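You operate a simulated robot arm through the tools that you are given. There is no shell and no other tool. Be economical: measure what you need, move in short steps, check, and stop when the job is done.

Carry out the task below with a simulated robot arm. There is one attempt and no reset: what you move stays moved.

## Task
Lift the basket out of the soak tub, rinse the two shafts in it clean and rack them.
Fine: basket into the sink, tub lid shut, tap off, shafts on the rack's open bed.

The check looks at the end state, three seconds after you hand in, the way a careful person would. Anything else that was tipped, shoved, dropped, spilled or broken makes it a failure. Lids that push on must go on centred and level and be pressed home; caps that screw on are set level and turned clockwise until they are tight.

## Robot
A 7-joint arm with a three-finger gripper on a trunk, on a base that drives. Base frame: it is fixed to the floor where the robot stands at the start and does not move with it; the origin is under the middle of the robot, x ahead of it, y to its left, z up; the surface under the hand at the start is at about z = 0.9. Units: m, degrees, N and s.
With the tool pointing down near the work surface it reaches from about 0.42 to 0.92 m from the robot's upright axis, wherever it stands. Its first joint turns from -166.0 to 166.0 degrees. Places, roughly: open bed of the peg rack [0.7, -0.7, 0.9]; sink bowl [0.8, -0.3, 0.8]; soak tub lid [0.8, 0.2, 1.1]; tap lever [0.9, -0.4, 1]. Payload 2.69 kg.
Tool frame: the origin (TCP) lies between the finger pads and is the grasp point; the fingertips stand 0.029 m ahead of it; z points along the fingers, y is the line along which they close. The gripper opens to 0.12 m. The gripper's body begins 0.078 m behind the TCP.
Orientation is that of the tool frame in the base frame, as a unit quaternion [x, y, z, w]. With the fingers straight down and closing along the base's y, the tool's x points along the base's -x, its y along +y and its z along -z.

## Interface
- The arm moves only by the tool drive_tool. Its argument "commands" is a list of rows, each a list of 7 numbers: the finger opening in m, from 0 to 0.12, then the shift along the tool's x, y, z in m, then the turn, a rotation vector about the tool's x, y, z in rad. In form: [[fingers, tx, ty, tz, wx, wy, wz], ...]. A call has 1 to 8 rows; each row is the pose to reach, as a shift and turn from the pose commanded when the call began, along the tool's axes at that moment. Each row takes 0.2 s and may step no farther than 0.05 m and 8.6 degrees from the row before; otherwise, or with a gripper value out of range, the whole call is refused. A pose out of reach is approached as far as the arm can. The call stops where the force on the tool passes 70 N (or 10 N more than at its start, if that is more) or the arm is blocked; 0.2 s more then pass. Each finger halts on what it meets, pressing with about 34 N; the grip force reading is that of the motor and also rises with nothing between the fingers. The clock runs only during rows and for 0.2 s after the last one: add rows that repeat a pose to give the fingers time. The reply holds the time, the measured pose of the TCP, the force on the tool along the base axes, the opening and the grip force, in the units named above and with some noise, with the torque about the TCP (base axes, N m) and any sound that the robot's microphone picked up, and new pictures: "pictures" is both (left out), scene, wrist or none.
- Cameras (640 x 400 px; columns grow to the right, rows downward): "scene" is now at [0.2533, -0.0145, 1.3455]; the picture's right is [-0.17, -0.99, 0.00], its down [-0.48, 0.08, -0.88] and it looks along [0.86, -0.14, -0.48] (base axes); focal length 254 px, centre (320, 200). "wrist" rides on the gripper at [0.063, 0, -0.104] in the tool frame; the picture's right is [0.00, 1.00, 0.00], its down [-0.83, 0.00, -0.56] and it looks along [-0.56, 0.00, 0.83] (tool axes); focal length 275 px, centre (320, 200). There is no depth. A picture from a camera that has moved, and an enlarged one, comes with that camera's place and axes in the base frame and with its lens. The place of the scene camera against the robot may be out by one fixed shift of up to 0.018 m in any direction.
- lift_body(by): slides the trunk up (or, below 0, down) by that many m; the arm and the scene camera ride with it, the base frame stays. It gives what a move gives, with no picture.
- roll_base(legs): drives the robot by 1 to 6 legs, each [ahead, left, turn to the left] in m, m and degrees, along the robot's own axes; the way and the turn of a leg run together, so that a leg with both is an arc; at most 1.5 m and 180 degrees a leg. The arm and the cameras ride along, it lands a little off, and it stops where it bumps. It gives what a move gives, and a new picture of the scene camera.
- turn_head(pan, tilt): turns the head with the scene camera to pan (to the left, within 86 degrees either way) and tilt (down, from -29 to 69), counted from straight ahead of the robot. It gives what a move gives, and a new picture of the scene camera.
- enlarge(camera, box): a new picture of the part [left, top, right, bottom] of that camera's present view, enlarged. The clock stands still meanwhile.
- job_done(): hands the job in; it is judged then, once.

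Go step by step. Nothing tells you exact positions but the pictures and the camera data: compare them with the known pose of the tool, close in by small moves and look again before you grip or let go. The budget is 120 turns and 260 pictures, counting those below and the enlarged ones. Unless the task says otherwise, let go and move clear before handing in, and close with one line.

The tools are called after "Emit:" as name(argument=value, ...) on one line, values as JSON. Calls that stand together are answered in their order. drive_tool: Moves the arm, as the interface text tells. Its arguments: {"type":"object","properties":{"commands":{"type":"array","items":{"type":"array","items":{"type":"number"}}},"pictures":{"type":"string","enum":["both","scene","wrist","none"]}},"required":["commands"]} The other tools are called the same way: lift_body (by) slides the trunk up or down; roll_base (legs) drives the base; turn_head (pan, tilt) turns the head that bears the scene camera; enlarge (camera, box) takes an enlarged picture of a part of a camera's view; job_done () hands the job in.

At the start:

```text
time: 0.0
ee_pos: [0.5626, -0.0009, 0.9991]
ee_rot: [0.0, 1.0, 0.0, 0.0]
ft_force: [-0.2, -0.1, 0.0]
wrist_torque: [0.01, 0.02, 0.04]
opening: 0.1204
grip_force: 0.1
trunk travel left (down, up): [-0.575, 0.038]
robot x, y, heading: [0.003, -0.0019, -0.1]
head pan, tilt: [-9.5, 28.9]
```

scene: 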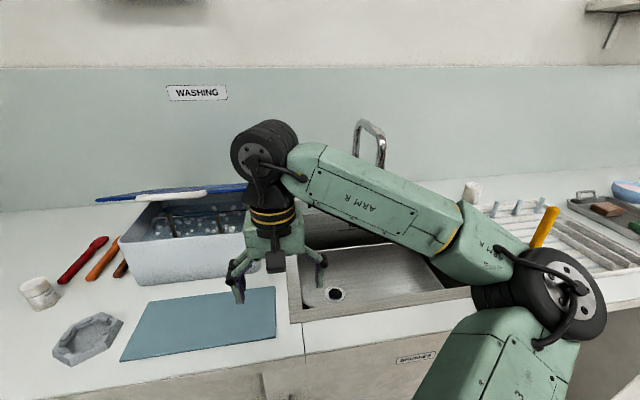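
wrist: 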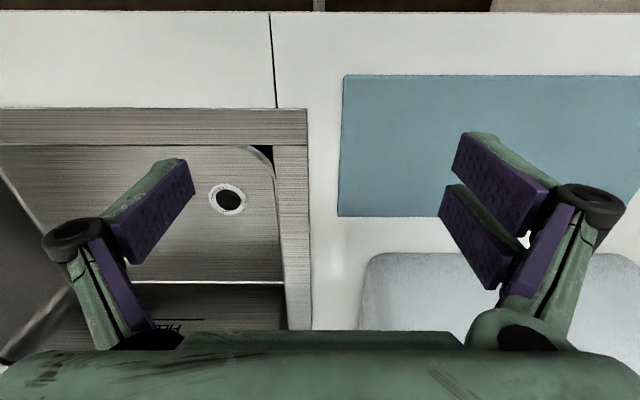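

I see the tub left of the sink with a tilted-open lid behind it, the sink in the middle and the rack to the right. I'll take closer looks first.

Emit:
enlarge(camera="scene", box=[80, 160, 340, 320])

Emit:
enlarge(camera="scene", box=[440, 150, 640, 275])

Emit:
turn_head(pan=-45, tilt=35)

Emit:
turn_head(pan=15, tilt=35)

```text
2.46 times, centred on (210, 240) of scene
camera zoom: at [0.2533, -0.0145, 1.3455], right [-0.17, -0.99, 0.0], down [-0.48, 0.08, -0.88], along [0.86, -0.14, -0.48], focal length 625 px, centre (591, 102)
```

zoom: 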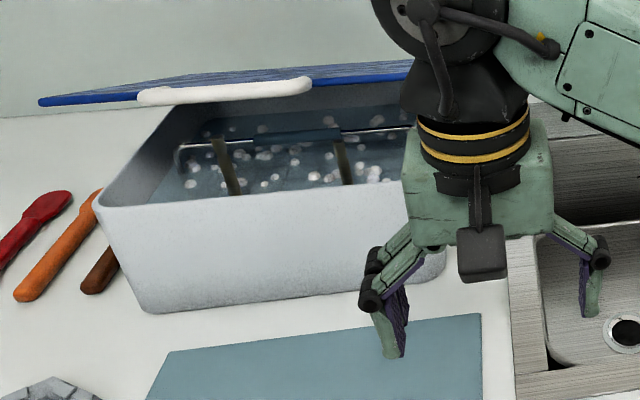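

```text
3.20 times, centred on (540, 212) of scene
camera zoom: at [0.2533, -0.0145, 1.3455], right [-0.17, -0.99, 0.0], down [-0.48, 0.08, -0.88], along [0.86, -0.14, -0.48], focal length 813 px, centre (-384, 160)
```

zoom: 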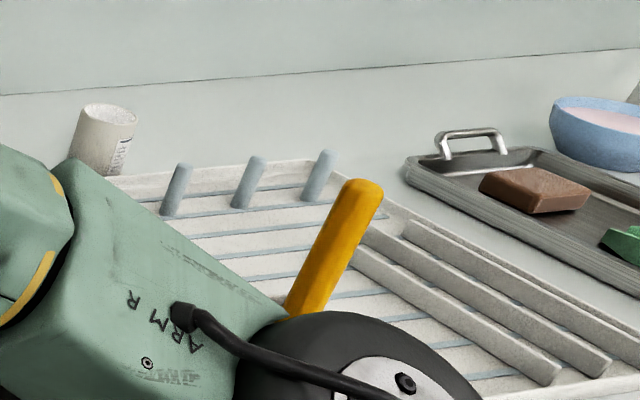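

```text
time: 1.0
ee_pos: [0.5622, 0.0002, 1.0007]
ee_rot: [0.0, 1.0, 0.0, 0.0]
ft_force: [-0.1, -0.6, 0.2]
wrist_torque: [0.01, 0.06, -0.01]
opening: 0.1198
grip_force: 0.0
trunk travel left (down, up): [-0.575, 0.038]
robot x, y, heading: [-0.002, 0.0024, 0.1]
head pan, tilt: [-45.0, 35.0]
camera scene: at [0.226, -0.0617, 1.336], right [-0.71, -0.71, 0.0], down [-0.41, 0.41, -0.82], along [0.58, -0.58, -0.57], focal length 254 px, centre (320, 200)
```

scene: 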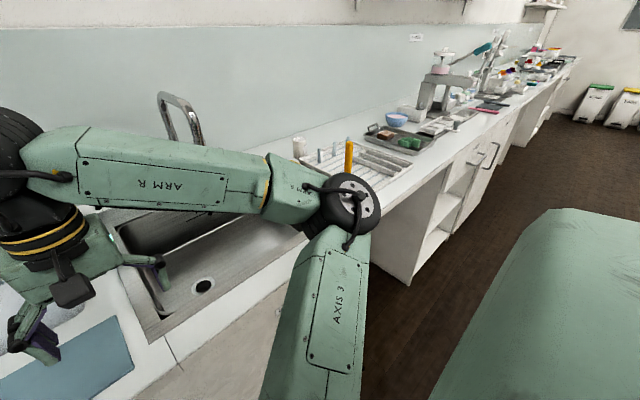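

```text
time: 2.3
ee_pos: [0.5629, -0.0002, 0.9996]
ee_rot: [-0.001, 1.0, 0.0, 0.0]
ft_force: [-0.1, -0.8, 0.0]
wrist_torque: [0.04, -0.02, 0.01]
opening: 0.1202
grip_force: 0.1
trunk travel left (down, up): [-0.575, 0.038]
robot x, y, heading: [0.0002, 0.0016, -0.2]
head pan, tilt: [15.0, 35.0]
camera scene: at [0.2488, 0.0232, 1.336], right [0.26, -0.97, 0.0], down [-0.55, -0.15, -0.82], along [0.79, 0.21, -0.57], focal length 254 px, centre (320, 200)
```

scene: 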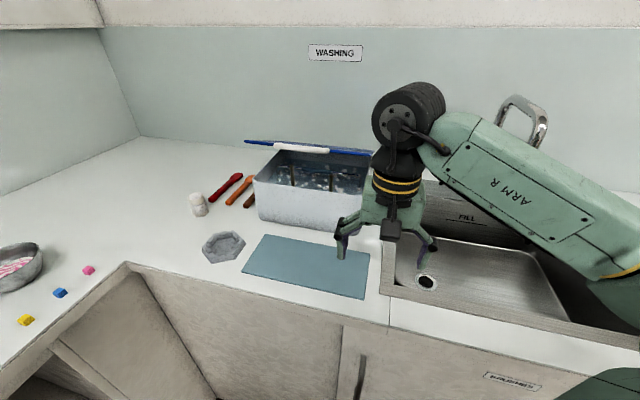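

The lid looks hinged at the back and standing partly open. I'll raise the hand over the front of the tub to look in from the wrist and clear the scene view.

Emit:
drive_tool(commands=[[0.12, 0, 0, -0.045, 0, 0, 0], [0.12, 0, 0, -0.09, 0, 0, 0], [0.12, 0, 0.02, -0.135, 0, 0, 0], [0.12, 0, 0.05, -0.17, 0, 0, 0], [0.12, 0, 0.085, -0.2, 0, 0, 0], [0.12, 0, 0.12, -0.23, 0, 0, 0], [0.12, 0, 0.155, -0.26, 0, 0, 0], [0.12, 0, 0.19, -0.29, 0, 0, 0]])

```text
time: 4.1
ee_pos: [0.55, 0.1739, 1.1585]
ee_rot: [0.001, 1.0, 0.007, 0.002]
ft_force: [0.6, -0.5, 0.4]
wrist_torque: [-0.02, 0.0, -0.01]
opening: 0.1198
grip_force: 0.0
out of reach, approached as far as the arm can: row 4, 5, 6, 7, 8
trunk travel left (down, up): [-0.575, 0.038]
robot x, y, heading: [-0.002, -0.0031, -0.1]
head pan, tilt: [15.0, 35.0]
camera scene: at [0.2486, 0.0235, 1.336], right [0.26, -0.97, 0.0], down [-0.55, -0.15, -0.82], along [0.79, 0.21, -0.57], focal length 254 px, centre (320, 200)
camera wrist: at [0.4859, 0.1729, 1.2634], right [0.0, 1.0, 0.02], down [0.83, -0.01, 0.56], along [0.56, 0.01, -0.83], focal length 275 px, centre (320, 200)
```

scene: 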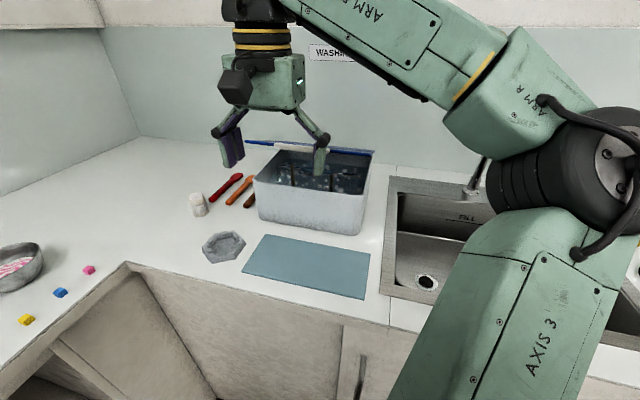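
wrist: 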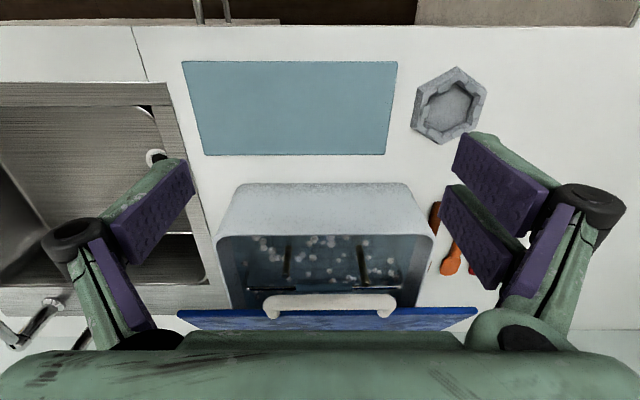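

Emit:
enlarge(camera="wrist", box=[160, 170, 500, 350])

Emit:
enlarge(camera="scene", box=[180, 110, 420, 260])

```text
1.88 times, centred on (330, 260) of wrist
camera zoom: at [0.4859, 0.1729, 1.2634], right [0.0, 1.0, 0.02], down [0.83, -0.01, 0.56], along [0.56, 0.01, -0.83], focal length 518 px, centre (301, 87)
```

zoom: 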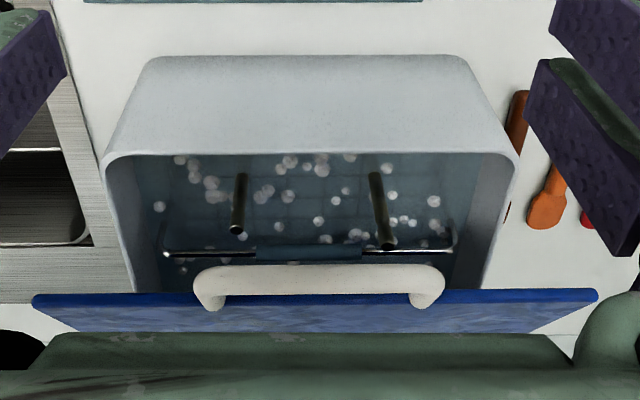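

```text
2.67 times, centred on (300, 185) of scene
camera zoom: at [0.2486, 0.0235, 1.336], right [0.26, -0.97, 0.0], down [-0.55, -0.15, -0.82], along [0.79, 0.21, -0.57], focal length 677 px, centre (373, 240)
```

zoom: 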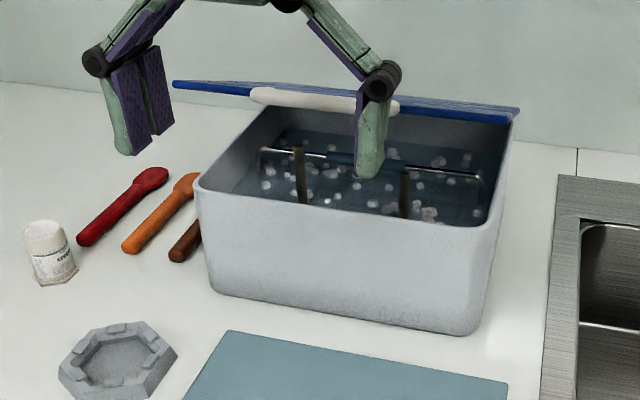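

The lid is hinged at the tub's back (x≈0.95, z≈1.03) and ajar about 22°, its handle near (0.69, 0.18, 1.13). The basket handle is a bar near (0.81, 0.18, 1.01). I'll raise the trunk and pitch the hand forward so it can push the lid open from below.

Emit:
lift_body(by=0.037)

Emit:
drive_tool(commands=[[0.06, 0, 0, 0, 0, -0.14, 0], [0.06, 0, 0, 0, 0, -0.28, 0], [0.06, 0, 0, 0, 0, -0.42, 0], [0.06, 0, 0, 0, 0, -0.56, 0], [0.06, 0, 0, 0, 0, -0.7, 0], [0.06, 0, 0, 0, 0, -0.84, 0], [0.06, 0, 0, 0, 0, -0.98, 0], [0.06, 0, 0, 0, 0, -1.12, 0]])

```text
time: 4.9
ee_pos: [0.5497, 0.1735, 1.1956]
ee_rot: [0.001, 1.0, 0.008, 0.001]
ft_force: [0.0, 0.6, 0.6]
wrist_torque: [0.03, -0.02, 0.01]
opening: 0.1203
grip_force: 0.1
trunk travel left (down, up): [-0.612, 0.001]
robot x, y, heading: [0.0014, 0.0011, -0.1]
head pan, tilt: [15.0, 35.0]
```

```text
time: 6.7
ee_pos: [0.5495, 0.1744, 1.1968]
ee_rot: [0.004, 0.846, 0.007, 0.534]
ft_force: [0.2, -0.1, 0.1]
wrist_torque: [-0.02, 0.03, 0.0]
opening: 0.06
grip_force: 0.0
trunk travel left (down, up): [-0.612, 0.001]
robot x, y, heading: [-0.0037, 0.001, -0.1]
head pan, tilt: [15.0, 35.0]
camera scene: at [0.2488, 0.0234, 1.373], right [0.26, -0.97, 0.0], down [-0.55, -0.15, -0.82], along [0.79, 0.21, -0.57], focal length 254 px, centre (320, 200)
camera wrist: at [0.428, 0.1752, 1.1847], right [0.0, 1.0, 0.01], down [-0.14, -0.01, 0.99], along [0.99, 0.0, 0.14], focal length 275 px, centre (320, 200)
```

scene: 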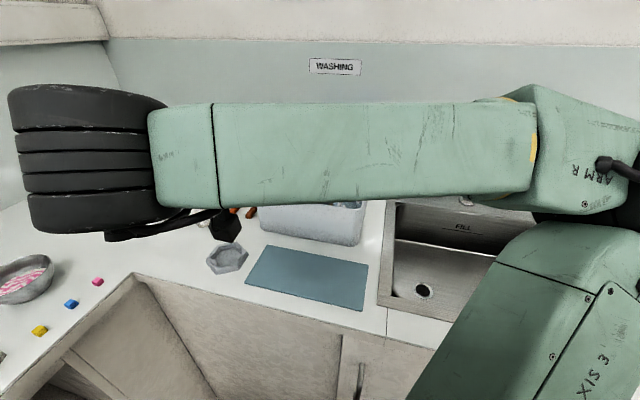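
wrist: 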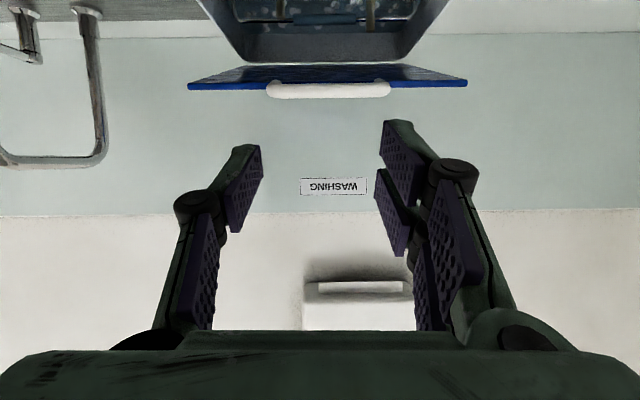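

Emit:
drive_tool(commands=[[0.06, 0.02, 0.001, 0.016, 0, -0.12, 0], [0.06, 0.04, 0.002, 0.032, 0, -0.24, 0], [0.06, 0.06, 0.003, 0.048, 0, -0.36, 0], [0.06, 0.08, 0.004, 0.064, 0, -0.48, 0], [0.06, 0.101, 0.005, 0.082, 0, -0.62, 0]])

```text
time: 7.9
ee_pos: [0.657, 0.1945, 1.0645]
ee_rot: [0.005, 0.654, 0.007, 0.757]
ft_force: [0.3, -0.3, 0.1]
wrist_torque: [0.01, -0.01, 0.03]
opening: 0.0601
grip_force: 0.0
out of reach, approached as far as the arm can: row 2, 3, 4, 5
trunk travel left (down, up): [-0.612, 0.001]
robot x, y, heading: [-0.0017, -0.0022, -0.2]
head pan, tilt: [15.0, 35.0]
camera scene: at [0.2492, 0.023, 1.3729], right [0.26, -0.97, 0.0], down [-0.55, -0.15, -0.82], along [0.79, 0.21, -0.57], focal length 254 px, centre (320, 200)
camera wrist: at [0.5613, 0.1952, 0.9859], right [0.0, 1.0, 0.01], down [-0.67, -0.01, 0.74], along [0.74, -0.01, 0.67], focal length 275 px, centre (320, 200)
```

scene: 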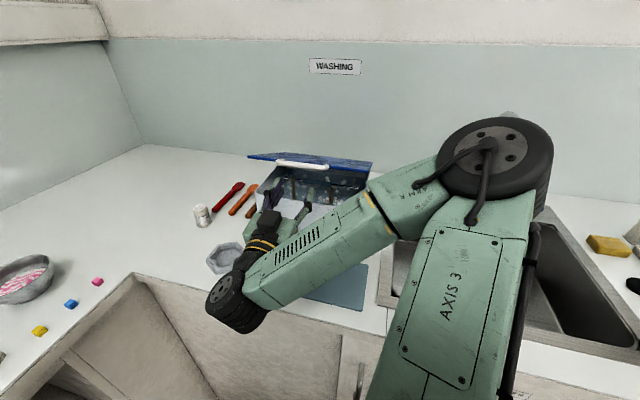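
wrist: 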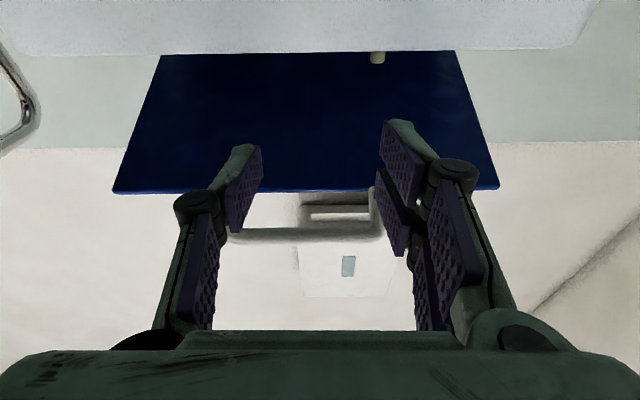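

Emit:
drive_tool(commands=[[0.06, 0, -0.005, 0.02, 0, 0, 0], [0.06, -0.002, -0.01, 0.04, 0, 0, 0], [0.06, -0.003, -0.012, 0.06, 0, 0, 0]])

```text
time: 8.7
ee_pos: [0.7036, 0.1947, 1.0875]
ee_rot: [0.009, 0.65, 0.002, 0.76]
ft_force: [-1.2, -0.2, -1.2]
wrist_torque: [-0.04, -0.01, 0.0]
opening: 0.0598
grip_force: 0.1
out of reach, approached as far as the arm can: row 1, 2, 3
trunk travel left (down, up): [-0.612, 0.001]
robot x, y, heading: [-0.0031, -0.0006, 0.0]
head pan, tilt: [15.0, 35.0]
camera scene: at [0.2488, 0.0231, 1.3729], right [0.26, -0.97, 0.0], down [-0.55, -0.15, -0.82], along [0.79, 0.21, -0.57], focal length 254 px, centre (320, 200)
camera wrist: at [0.6112, 0.1979, 1.0092], right [0.01, 1.0, 0.01], down [-0.68, 0.0, 0.73], along [0.73, -0.02, 0.68], focal length 275 px, centre (320, 200)
```

scene: 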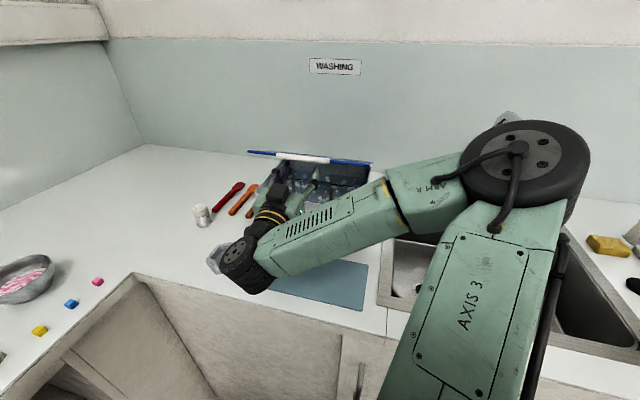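
wrist: 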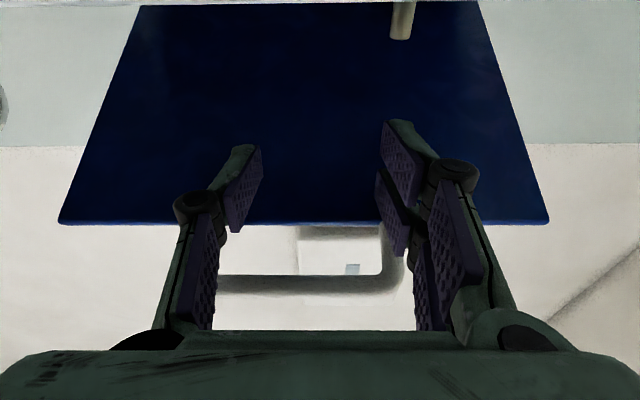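

Emit:
drive_tool(commands=[[0.06, -0.03, 0, 0.005, 0, 0, 0], [0.06, -0.06, 0, 0.01, 0, 0, 0], [0.06, -0.09, 0, 0.015, 0, 0, 0], [0.06, -0.12, 0, 0.02, 0, 0, 0]])

```text
time: 9.7
ee_pos: [0.7027, 0.194, 1.2106]
ee_rot: [0.007, 0.642, 0.005, 0.766]
ft_force: [0.3, 1.1, -0.4]
wrist_torque: [0.02, 0.02, -0.03]
opening: 0.0602
grip_force: 0.1
trunk travel left (down, up): [-0.612, 0.001]
robot x, y, heading: [-0.0013, 0.0001, -0.1]
head pan, tilt: [15.0, 35.0]
camera scene: at [0.248, 0.0232, 1.3732], right [0.26, -0.97, 0.0], down [-0.55, -0.15, -0.82], along [0.79, 0.21, -0.57], focal length 254 px, centre (320, 200)
camera wrist: at [0.6111, 0.195, 1.1309], right [0.0, 1.0, 0.01], down [-0.69, -0.01, 0.72], along [0.72, -0.01, 0.69], focal length 275 px, centre (320, 200)
```

scene: 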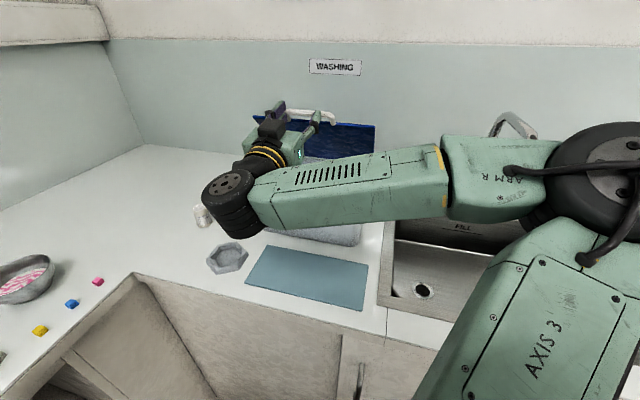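
wrist: 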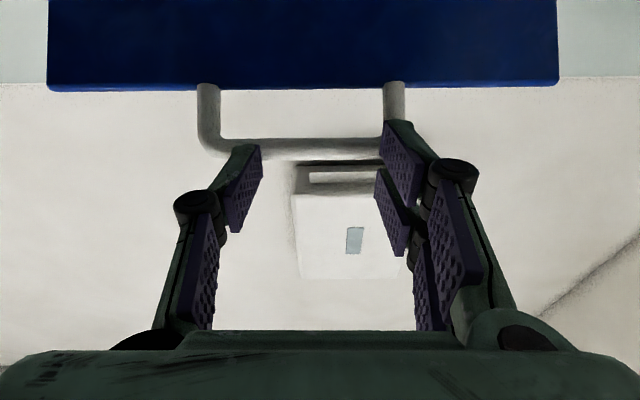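

Emit:
drive_tool(commands=[[0.06, -0.02, 0, 0.015, 0, 0, 0], [0.06, -0.028, 0, 0.045, 0, 0, 0], [0.06, -0.03, 0, 0.075, 0, 0, 0], [0.06, -0.03, 0, 0.105, 0, 0, 0], [0.06, -0.03, 0, 0.127, 0, 0, 0]])

```text
time: 11.0
ee_pos: [0.8144, 0.1987, 1.2859]
ee_rot: [0.006, 0.622, 0.009, 0.783]
ft_force: [-9.4, -2.2, 28.3]
wrist_torque: [-0.97, -0.68, -0.38]
opening: 0.0628
grip_force: 2.5
trunk travel left (down, up): [-0.612, 0.001]
robot x, y, heading: [0.0022, 0.0018, -0.2]
head pan, tilt: [15.0, 35.0]
stopped in row 5: the force on the tool passed its limit at 71 N (the readings are from after the stop); the commanded pose is now the measured one
camera scene: at [0.2465, 0.0222, 1.3729], right [0.26, -0.97, 0.0], down [-0.55, -0.15, -0.82], along [0.79, 0.21, -0.57], focal length 254 px, centre (320, 200)
camera wrist: at [0.7266, 0.1983, 1.2008], right [-0.01, 1.0, 0.02], down [-0.73, -0.01, 0.68], along [0.68, -0.01, 0.73], focal length 275 px, centre (320, 200)
```

scene: 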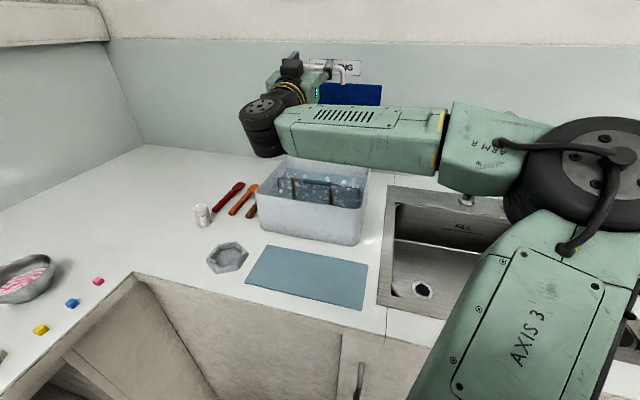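
wrist: 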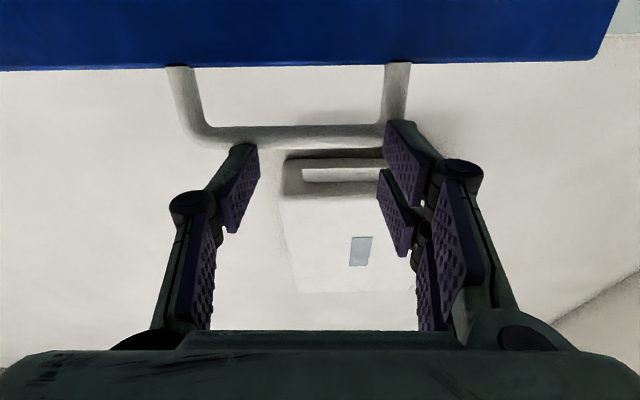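

The finger seems wedged on the handle's leg, so I back off and look.

Emit:
drive_tool(commands=[[0.06, 0, 0, -0.02, 0, 0, 0], [0.06, 0, 0, -0.05, 0, 0, 0]])

Emit:
enlarge(camera="scene", box=[200, 40, 420, 260])

```text
time: 11.6
ee_pos: [0.7675, 0.197, 1.2648]
ee_rot: [0.005, 0.631, 0.009, 0.775]
ft_force: [0.2, 0.0, 0.9]
wrist_torque: [0.0, 0.1, 0.01]
opening: 0.0599
grip_force: 0.0
trunk travel left (down, up): [-0.612, 0.001]
robot x, y, heading: [0.0004, -0.0018, 0.1]
head pan, tilt: [15.0, 35.0]
camera scene: at [0.2476, 0.0231, 1.3728], right [0.26, -0.97, 0.0], down [-0.55, -0.15, -0.82], along [0.79, 0.21, -0.57], focal length 254 px, centre (320, 200)
camera wrist: at [0.6772, 0.1981, 1.1826], right [-0.01, 1.0, 0.01], down [-0.71, -0.01, 0.7], along [0.7, -0.01, 0.71], focal length 275 px, centre (320, 200)
```

scene: 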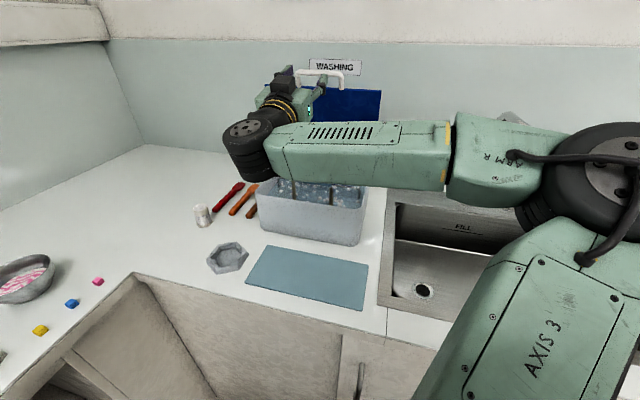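
wrist: 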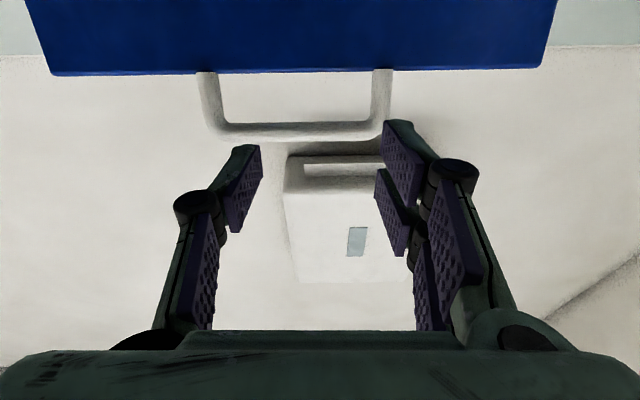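

```text
1.82 times, centred on (310, 150) of scene
camera zoom: at [0.2476, 0.0231, 1.3728], right [0.26, -0.97, 0.0], down [-0.55, -0.15, -0.82], along [0.79, 0.21, -0.57], focal length 462 px, centre (338, 291)
```

zoom: 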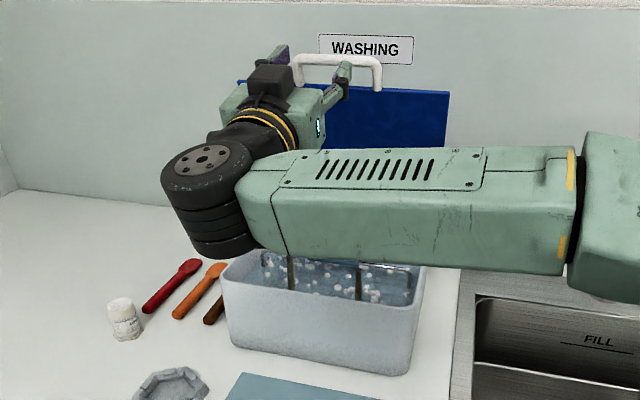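

Emit:
drive_tool(commands=[[0.06, 0, 0, -0.03, 0, 0, 0], [0.06, 0, 0, -0.05, 0, 0, 0]], pictures="both")

```text
time: 12.2
ee_pos: [0.72, 0.1959, 1.2561]
ee_rot: [0.005, 0.629, 0.008, 0.777]
ft_force: [-0.3, -0.1, 0.2]
wrist_torque: [0.02, 0.0, 0.0]
opening: 0.0601
grip_force: 0.1
trunk travel left (down, up): [-0.612, 0.001]
robot x, y, heading: [-0.0032, -0.0013, -0.2]
head pan, tilt: [15.0, 35.0]
camera scene: at [0.2487, 0.0233, 1.3729], right [0.26, -0.97, 0.0], down [-0.55, -0.15, -0.82], along [0.79, 0.21, -0.57], focal length 254 px, centre (320, 200)
camera wrist: at [0.6308, 0.1966, 1.174], right [-0.01, 1.0, 0.01], down [-0.72, -0.01, 0.7], along [0.7, -0.01, 0.72], focal length 275 px, centre (320, 200)
```

scene: 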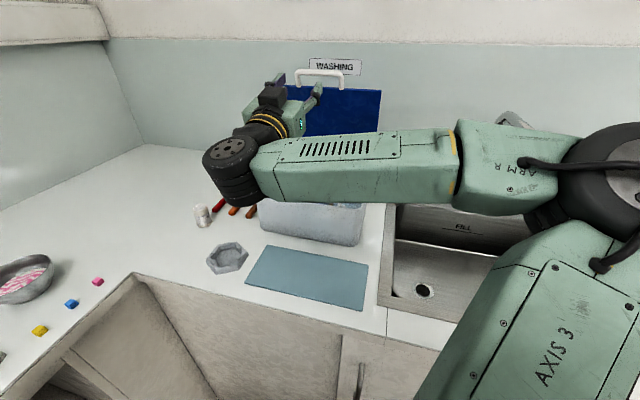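
wrist: 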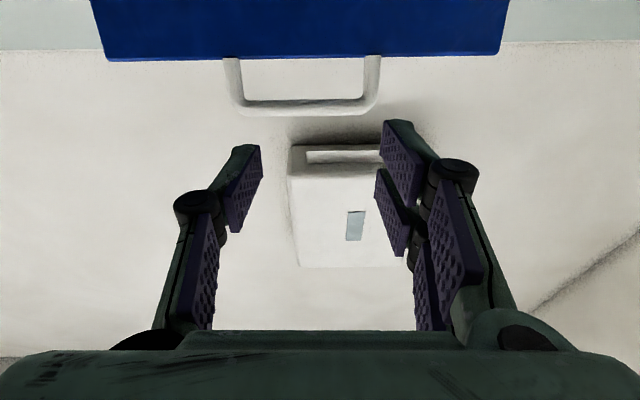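

The lid holds by friction at about 62°. I push it farther open with the fingertips on the panel itself, below the handle.

Emit:
drive_tool(commands=[[0.06, 0.024, -0.004, 0.022, 0, 0, 0], [0.06, 0.048, -0.008, 0.045, 0, 0, 0], [0.06, 0.071, -0.012, 0.067, 0, 0, 0], [0.06, 0.075, -0.012, 0.085, 0, 0, 0], [0.06, 0.079, -0.012, 0.1, 0, 0, 0], [0.06, 0.083, -0.012, 0.115, 0, 0, 0], [0.06, 0.086, -0.012, 0.13, 0, 0, 0]])

```text
time: 13.8
ee_pos: [0.8592, 0.1864, 1.2088]
ee_rot: [0.009, 0.637, 0.005, 0.771]
ft_force: [0.3, 0.0, -0.4]
wrist_torque: [0.01, -0.02, 0.02]
opening: 0.06
grip_force: 0.2
out of reach, approached as far as the arm can: row 5, 6, 7
trunk travel left (down, up): [-0.612, 0.001]
robot x, y, heading: [-0.0006, 0.0002, 0.3]
head pan, tilt: [15.0, 35.0]
camera scene: at [0.2487, 0.0233, 1.3729], right [0.26, -0.97, 0.0], down [-0.55, -0.15, -0.82], along [0.79, 0.21, -0.57], focal length 254 px, centre (320, 200)
camera wrist: at [0.7683, 0.1881, 1.1282], right [0.0, 1.0, 0.02], down [-0.7, -0.01, 0.71], along [0.71, -0.01, 0.7], focal length 275 px, centre (320, 200)
```

scene: 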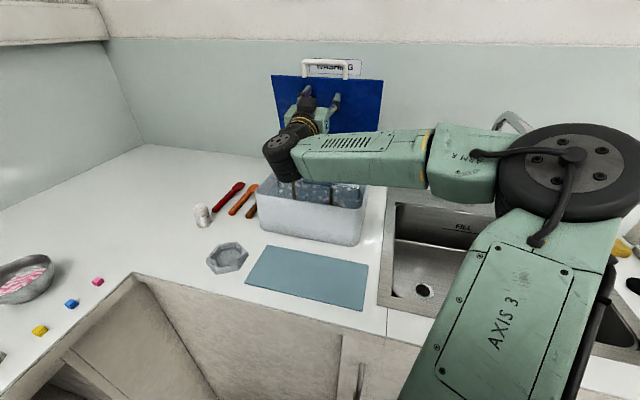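
wrist: 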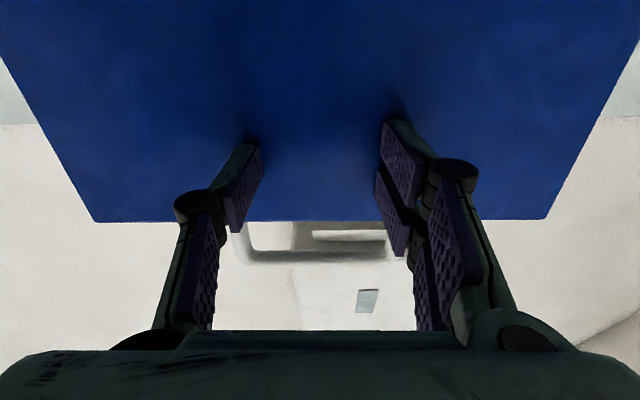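

Emit:
roll_base(legs=[[0.03, 0, 0]])

```text
time: 14.7
ee_pos: [0.8862, 0.1905, 1.2117]
ee_rot: [0.006, 0.637, 0.007, 0.771]
ft_force: [-31.0, 3.8, -8.1]
wrist_torque: [0.05, 0.61, 0.23]
opening: 0.0679
grip_force: 11.5
trunk travel left (down, up): [-0.612, 0.001]
robot x, y, heading: [0.0305, -0.0001, -0.1]
head pan, tilt: [15.0, 35.0]
camera scene: at [0.2772, 0.0245, 1.3733], right [0.26, -0.97, 0.0], down [-0.55, -0.15, -0.82], along [0.79, 0.21, -0.57], focal length 254 px, centre (320, 200)
```

scene: 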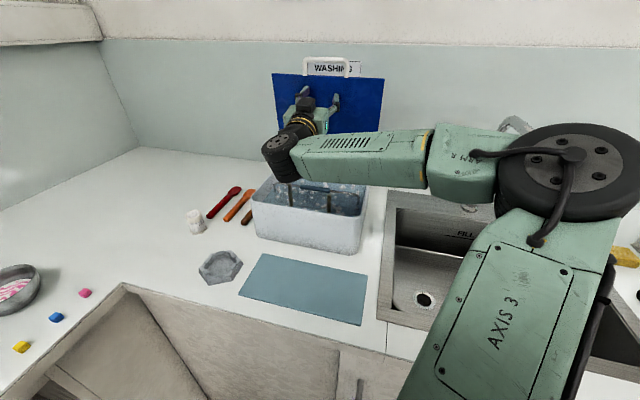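

The lid met its stop at about 75°; it's open. Backing off now.

Emit:
drive_tool(commands=[[0.06, 0, 0, -0.04, 0, 0, 0], [0.06, 0, 0, -0.08, 0, 0, 0], [0.06, 0, 0, -0.12, 0, 0, 0], [0.08, -0.02, 0, -0.16, 0, 0, 0], [0.08, -0.03, 0, -0.2, 0, 0.12, 0], [0.08, -0.03, 0, -0.22, 0, 0.26, 0], [0.08, -0.03, 0, -0.22, 0, 0.4, 0], [0.08, -0.03, 0, -0.22, 0, 0.54, 0]])

```text
time: 16.5
ee_pos: [0.666, 0.189, 1.197]
ee_rot: [0.005, 0.82, 0.008, 0.573]
ft_force: [-0.7, 0.6, 0.6]
wrist_torque: [0.02, 0.01, 0.0]
opening: 0.0801
grip_force: 0.0
trunk travel left (down, up): [-0.612, 0.001]
robot x, y, heading: [0.0297, -0.0, -0.3]
head pan, tilt: [15.0, 35.0]
camera scene: at [0.279, 0.0237, 1.3729], right [0.26, -0.97, 0.0], down [-0.55, -0.15, -0.82], along [0.79, 0.21, -0.57], focal length 254 px, centre (320, 200)
camera wrist: at [0.5464, 0.1891, 1.1744], right [0.0, 1.0, 0.02], down [-0.24, -0.02, 0.97], along [0.97, 0.0, 0.24], focal length 275 px, centre (320, 200)
```

scene: 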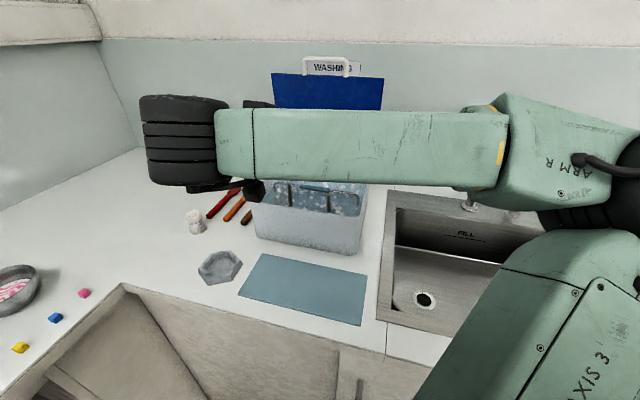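
wrist: 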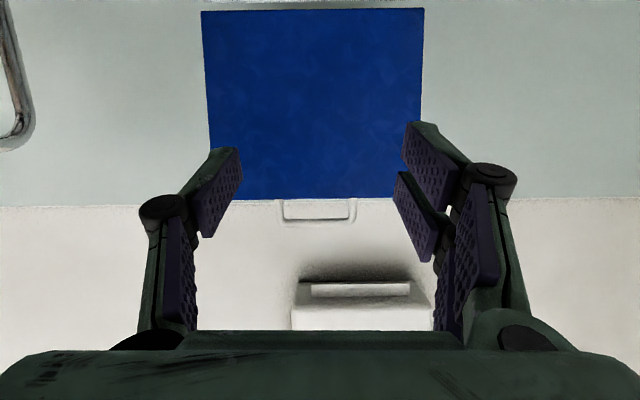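

Emit:
drive_tool(commands=[[0.08, 0.005, 0, 0.002, 0, 0.13, 0], [0.08, 0.01, 0, 0.004, 0, 0.26, 0], [0.08, 0.015, 0, 0.006, 0, 0.39, 0], [0.08, 0.02, 0, 0.007, 0, 0.52, 0], [0.08, 0.024, 0, 0.009, 0, 0.65, 0], [0.08, 0.028, 0, 0.01, 0, 0.78, 0]])

Emit:
enlarge(camera="wrist", box=[160, 160, 480, 360])

```text
time: 17.9
ee_pos: [0.6647, 0.1901, 1.1674]
ee_rot: [0.001, 0.976, 0.01, 0.217]
ft_force: [0.9, 0.3, -0.4]
wrist_torque: [-0.03, 0.05, 0.0]
opening: 0.0802
grip_force: 0.1
trunk travel left (down, up): [-0.612, 0.001]
robot x, y, heading: [0.0272, -0.0023, -0.0]
head pan, tilt: [15.0, 35.0]
camera scene: at [0.2793, 0.0238, 1.3729], right [0.26, -0.97, 0.0], down [-0.55, -0.15, -0.82], along [0.79, 0.21, -0.57], focal length 254 px, centre (320, 200)
camera wrist: at [0.5638, 0.1885, 1.2353], right [-0.01, 1.0, 0.02], down [0.52, -0.01, 0.86], along [0.86, 0.02, -0.52], focal length 275 px, centre (320, 200)
```

scene: 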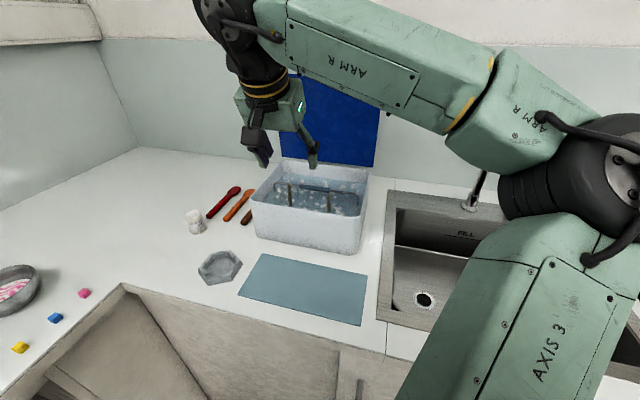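
wrist: 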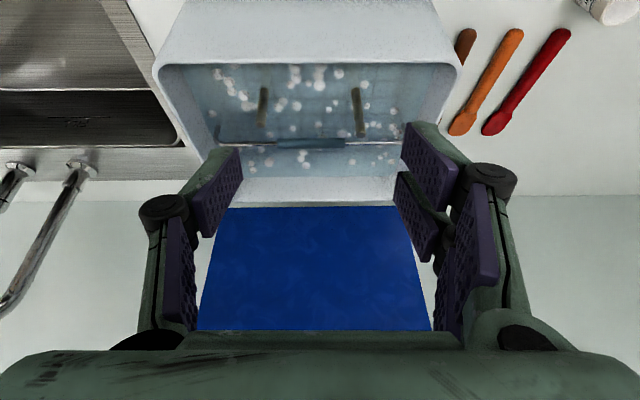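

```text
2.00 times, centred on (320, 260) of wrist
camera zoom: at [0.5638, 0.1885, 1.2353], right [-0.01, 1.0, 0.02], down [0.52, -0.01, 0.86], along [0.86, 0.02, -0.52], focal length 551 px, centre (320, 80)
```

zoom: 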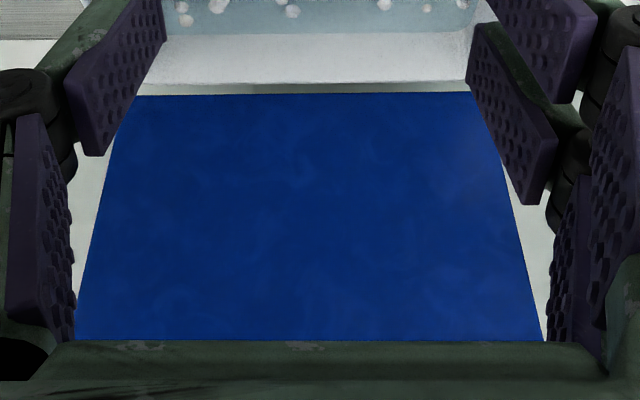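

Emit:
enlarge(camera="wrist", box=[140, 30, 480, 240])

Emit:
enlarge(camera="scene", box=[220, 130, 400, 260])

```text
1.88 times, centred on (310, 135) of wrist
camera zoom: at [0.5638, 0.1885, 1.2353], right [-0.01, 1.0, 0.02], down [0.52, -0.01, 0.86], along [0.86, 0.02, -0.52], focal length 518 px, centre (339, 322)
```

zoom: 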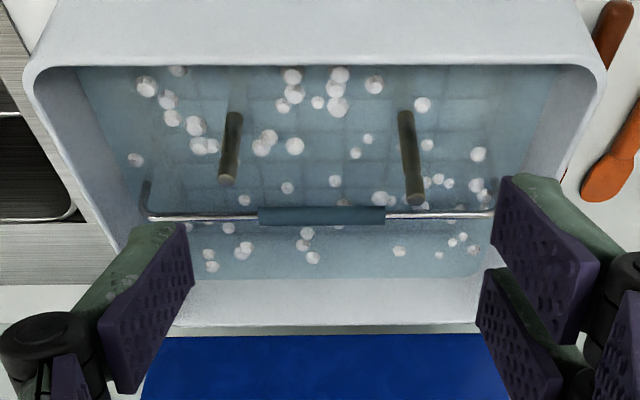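

```text
3.08 times, centred on (310, 195) of scene
camera zoom: at [0.2793, 0.0238, 1.3729], right [0.26, -0.97, 0.0], down [-0.55, -0.15, -0.82], along [0.79, 0.21, -0.57], focal length 782 px, centre (351, 215)
```

zoom: 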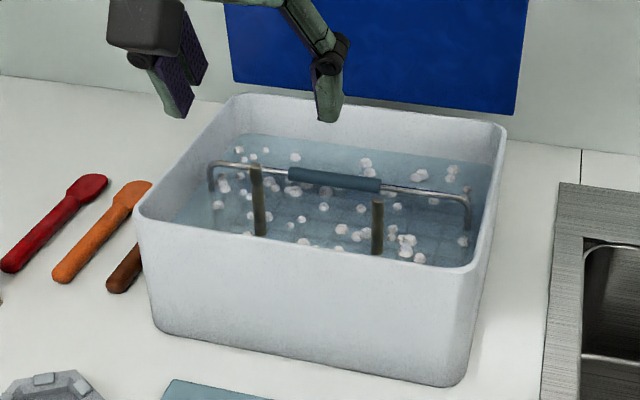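

Everything is visible now. I roll the hand 90° so the fingers close across the basket's handle bar.

Emit:
drive_tool(commands=[[0.08, 0, 0, 0, 0, 0, 0.145], [0.08, 0, 0, 0, 0, 0, 0.29], [0.08, 0, 0, 0, 0, 0, 0.435], [0.08, 0, 0, 0, 0, 0, 0.58], [0.08, 0, 0, 0, 0, 0, 0.725], [0.08, 0, 0, 0, 0, 0, 0.87], [0.08, 0, 0, 0, 0, 0, 1.015], [0.08, 0, 0, 0, 0, 0, 1.16]], pictures="none")

Emit:
drive_tool(commands=[[0.08, 0, 0, 0, 0, 0, 0.14], [0.08, 0, 0, 0, 0, 0, 0.28], [0.08, 0, 0, 0, 0, 0, 0.41]])

```text
time: 19.7
ee_pos: [0.6649, 0.1903, 1.1668]
ee_rot: [0.537, 0.815, 0.128, 0.177]
ft_force: [0.7, 0.4, 0.8]
wrist_torque: [-0.01, -0.02, -0.01]
opening: 0.0802
grip_force: 0.1
trunk travel left (down, up): [-0.612, 0.001]
robot x, y, heading: [0.0286, 0.0002, 0.0]
head pan, tilt: [15.0, 35.0]
```

```text
time: 20.5
ee_pos: [0.666, 0.1893, 1.1673]
ee_rot: [0.691, 0.689, 0.162, 0.147]
ft_force: [0.1, 0.1, 0.0]
wrist_torque: [0.02, -0.01, 0.02]
opening: 0.0802
grip_force: 0.0
trunk travel left (down, up): [-0.612, 0.001]
robot x, y, heading: [0.0323, -0.0046, 0.2]
head pan, tilt: [15.0, 35.0]
camera scene: at [0.279, 0.0237, 1.373], right [0.26, -0.97, 0.0], down [-0.55, -0.15, -0.82], along [0.79, 0.21, -0.57], focal length 254 px, centre (320, 200)
camera wrist: at [0.6208, 0.2506, 1.2631], right [0.9, 0.0, 0.43], down [-0.23, -0.84, 0.49], along [0.36, -0.54, -0.76], focal length 275 px, centre (320, 200)
```

scene: 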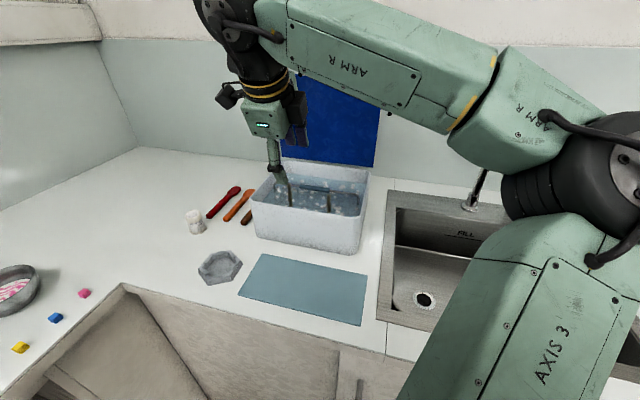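
wrist: 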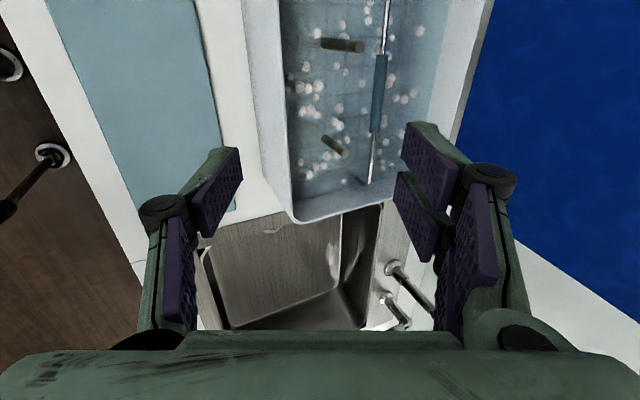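

The grip sleeve triangulates to about (0.809, 0.186, 1.01), the shaft tops to either side of it. I move to a pre-grasp point just above, reducing the tilt.

Emit:
drive_tool(commands=[[0.08, 0, 0.016, 0.026, 0.04, 0, 0], [0.08, -0.001, 0.031, 0.053, 0.08, 0, 0], [0.08, -0.002, 0.046, 0.08, 0.12, 0, 0], [0.08, -0.002, 0.062, 0.106, 0.16, 0, 0], [0.08, -0.003, 0.077, 0.133, 0.2, 0, 0]])

```text
time: 21.7
ee_pos: [0.7923, 0.1902, 1.0799]
ee_rot: [0.701, 0.703, 0.092, 0.077]
ft_force: [0.8, -0.2, -0.3]
wrist_torque: [-0.03, 0.01, -0.02]
opening: 0.0798
grip_force: 0.1
trunk travel left (down, up): [-0.612, 0.001]
robot x, y, heading: [0.0307, -0.0001, 0.2]
head pan, tilt: [15.0, 35.0]
camera scene: at [0.2796, 0.0238, 1.3728], right [0.26, -0.97, 0.0], down [-0.55, -0.15, -0.82], along [0.79, 0.21, -0.57], focal length 254 px, centre (320, 200)
camera wrist: at [0.7668, 0.2523, 1.183], right [0.97, 0.0, 0.24], down [-0.12, -0.84, 0.52], along [0.2, -0.54, -0.82], focal length 275 px, centre (320, 200)
```

scene: 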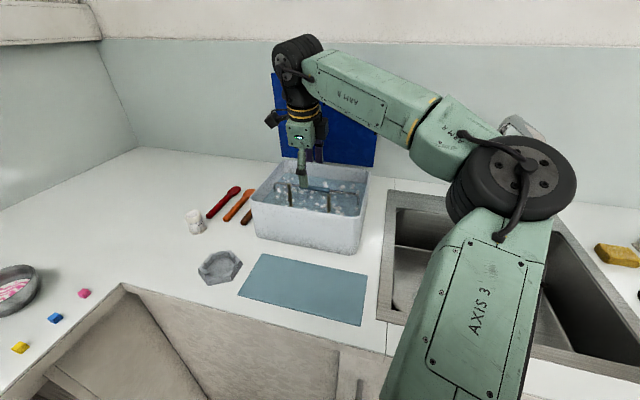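
wrist: 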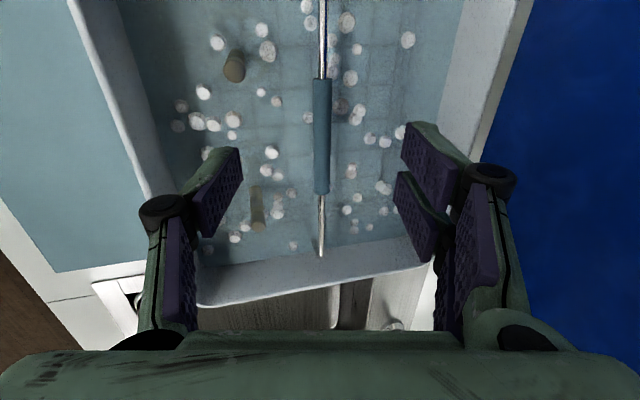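

Emit:
drive_tool(commands=[[0.08, 0, 0, 0.025, 0, 0, 0], [0.08, 0, 0, 0.05, 0, 0, 0], [0.08, 0, 0, 0.072, 0, 0, 0]])

```text
time: 22.5
ee_pos: [0.8111, 0.1912, 1.0095]
ee_rot: [0.702, 0.702, 0.092, 0.078]
ft_force: [-0.2, 0.2, -0.4]
wrist_torque: [0.0, -0.01, 0.03]
opening: 0.0799
grip_force: 0.0
trunk travel left (down, up): [-0.612, 0.001]
robot x, y, heading: [0.0293, -0.0001, 0.2]
head pan, tilt: [15.0, 35.0]
camera scene: at [0.2792, 0.0238, 1.3729], right [0.26, -0.97, 0.0], down [-0.55, -0.15, -0.82], along [0.79, 0.21, -0.57], focal length 254 px, centre (320, 200)
camera wrist: at [0.7848, 0.2529, 1.1117], right [0.97, 0.0, 0.24], down [-0.13, -0.84, 0.52], along [0.2, -0.54, -0.82], focal length 275 px, centre (320, 200)
```

scene: 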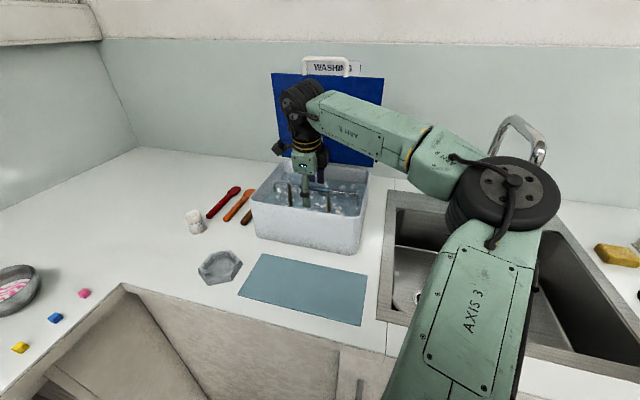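
wrist: 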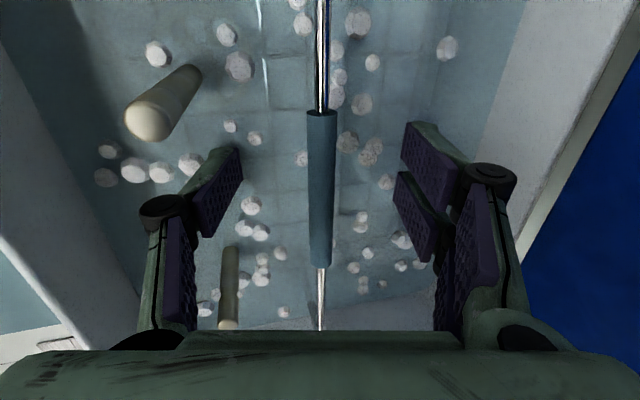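

The sleeve sits exactly at the TCP. Closing.

Emit:
drive_tool(commands=[[0.0, 0, 0, 0, 0, 0, 0], [0.0, 0, 0, 0, 0, 0, 0], [0.0, 0, 0, 0, 0, 0, 0], [0.0, 0, 0, 0, 0, 0, 0], [0.0, 0, 0, 0, 0, 0, 0], [0.0, 0, 0, 0, 0, 0, 0]], pictures="wrist")

```text
time: 23.9
ee_pos: [0.8097, 0.1906, 1.0081]
ee_rot: [0.702, 0.702, 0.092, 0.078]
ft_force: [1.3, -0.9, 1.8]
wrist_torque: [-0.24, 0.24, 0.4]
opening: 0.0113
grip_force: 32.4
trunk travel left (down, up): [-0.612, 0.001]
robot x, y, heading: [0.0287, -0.0025, 0.1]
head pan, tilt: [15.0, 35.0]
camera wrist: at [0.7847, 0.2528, 1.112], right [0.97, 0.0, 0.24], down [-0.13, -0.84, 0.52], along [0.2, -0.54, -0.82], focal length 275 px, centre (320, 200)
```

wrist: 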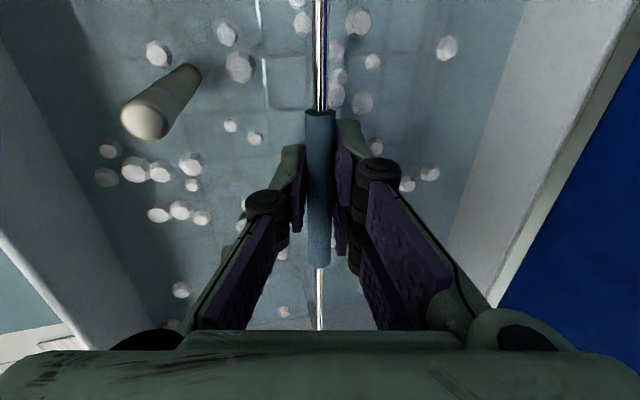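

Emit:
drive_tool(commands=[[0.0, 0, 0.004, -0.015, 0, 0, 0], [0.0, 0, 0.008, -0.03, 0, 0, 0], [0.0, 0, 0.012, -0.048, 0, 0, 0], [0.0, 0, 0.017, -0.068, 0, 0, 0], [0.0, 0, 0.022, -0.09, 0, 0, 0], [0.0, 0, 0.027, -0.11, 0, 0, 0]])

```text
time: 25.3
ee_pos: [0.8093, 0.1864, 1.1232]
ee_rot: [0.702, 0.702, 0.092, 0.078]
ft_force: [0.5, 0.3, 0.0]
wrist_torque: [-0.01, -0.01, -0.01]
opening: 0.0
grip_force: 28.3
trunk travel left (down, up): [-0.612, 0.001]
robot x, y, heading: [0.0303, 0.0016, 0.3]
head pan, tilt: [15.0, 35.0]
camera scene: at [0.2789, 0.0238, 1.373], right [0.26, -0.97, 0.0], down [-0.55, -0.15, -0.82], along [0.79, 0.21, -0.57], focal length 254 px, centre (320, 200)
camera wrist: at [0.7837, 0.248, 1.2255], right [0.97, 0.0, 0.24], down [-0.13, -0.84, 0.52], along [0.2, -0.54, -0.82], focal length 275 px, centre (320, 200)
```

scene: 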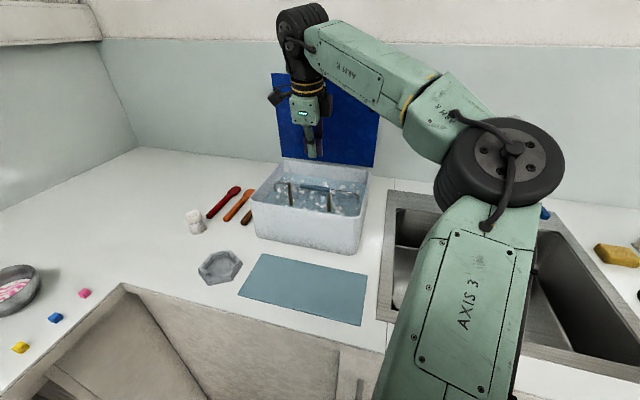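
wrist: 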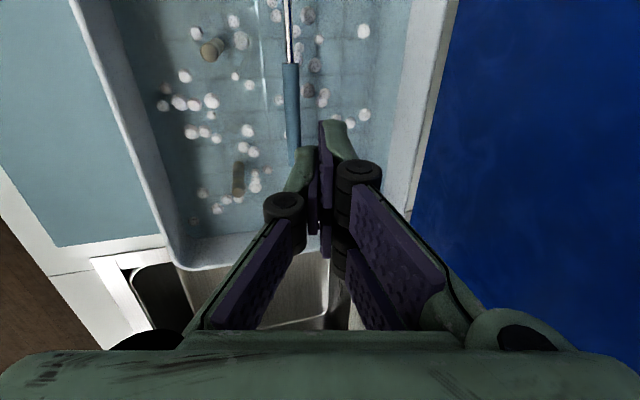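

The bar slipped out and the basket settled back. I'll regrasp about 9 mm deeper and lift slowly while reading the load.

Emit:
drive_tool(commands=[[0.06, 0, -0.004, 0.01, 0, 0, 0], [0.06, 0, -0.01, 0.03, 0, 0, 0], [0.06, 0, -0.016, 0.06, 0, 0, 0], [0.06, 0, -0.022, 0.09, 0, 0, 0], [0.06, 0, -0.028, 0.122, 0, 0, 0], [0.06, 0, -0.028, 0.122, 0, 0, 0]], pictures="wrist")

```text
time: 26.7
ee_pos: [0.8089, 0.1896, 0.9986]
ee_rot: [0.701, 0.703, 0.092, 0.078]
ft_force: [0.7, -0.2, 0.0]
wrist_torque: [-0.01, 0.01, -0.01]
opening: 0.0599
grip_force: 0.1
trunk travel left (down, up): [-0.612, 0.001]
robot x, y, heading: [0.0313, 0.0037, 0.3]
head pan, tilt: [15.0, 35.0]
camera wrist: at [0.7841, 0.2508, 1.101], right [0.97, 0.0, 0.24], down [-0.13, -0.84, 0.52], along [0.2, -0.54, -0.82], focal length 275 px, centre (320, 200)
```

wrist: 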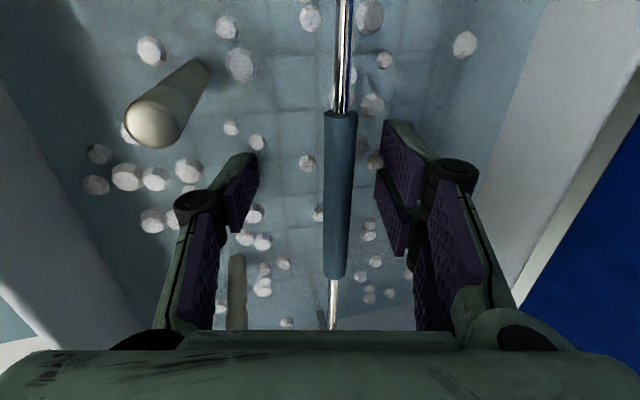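

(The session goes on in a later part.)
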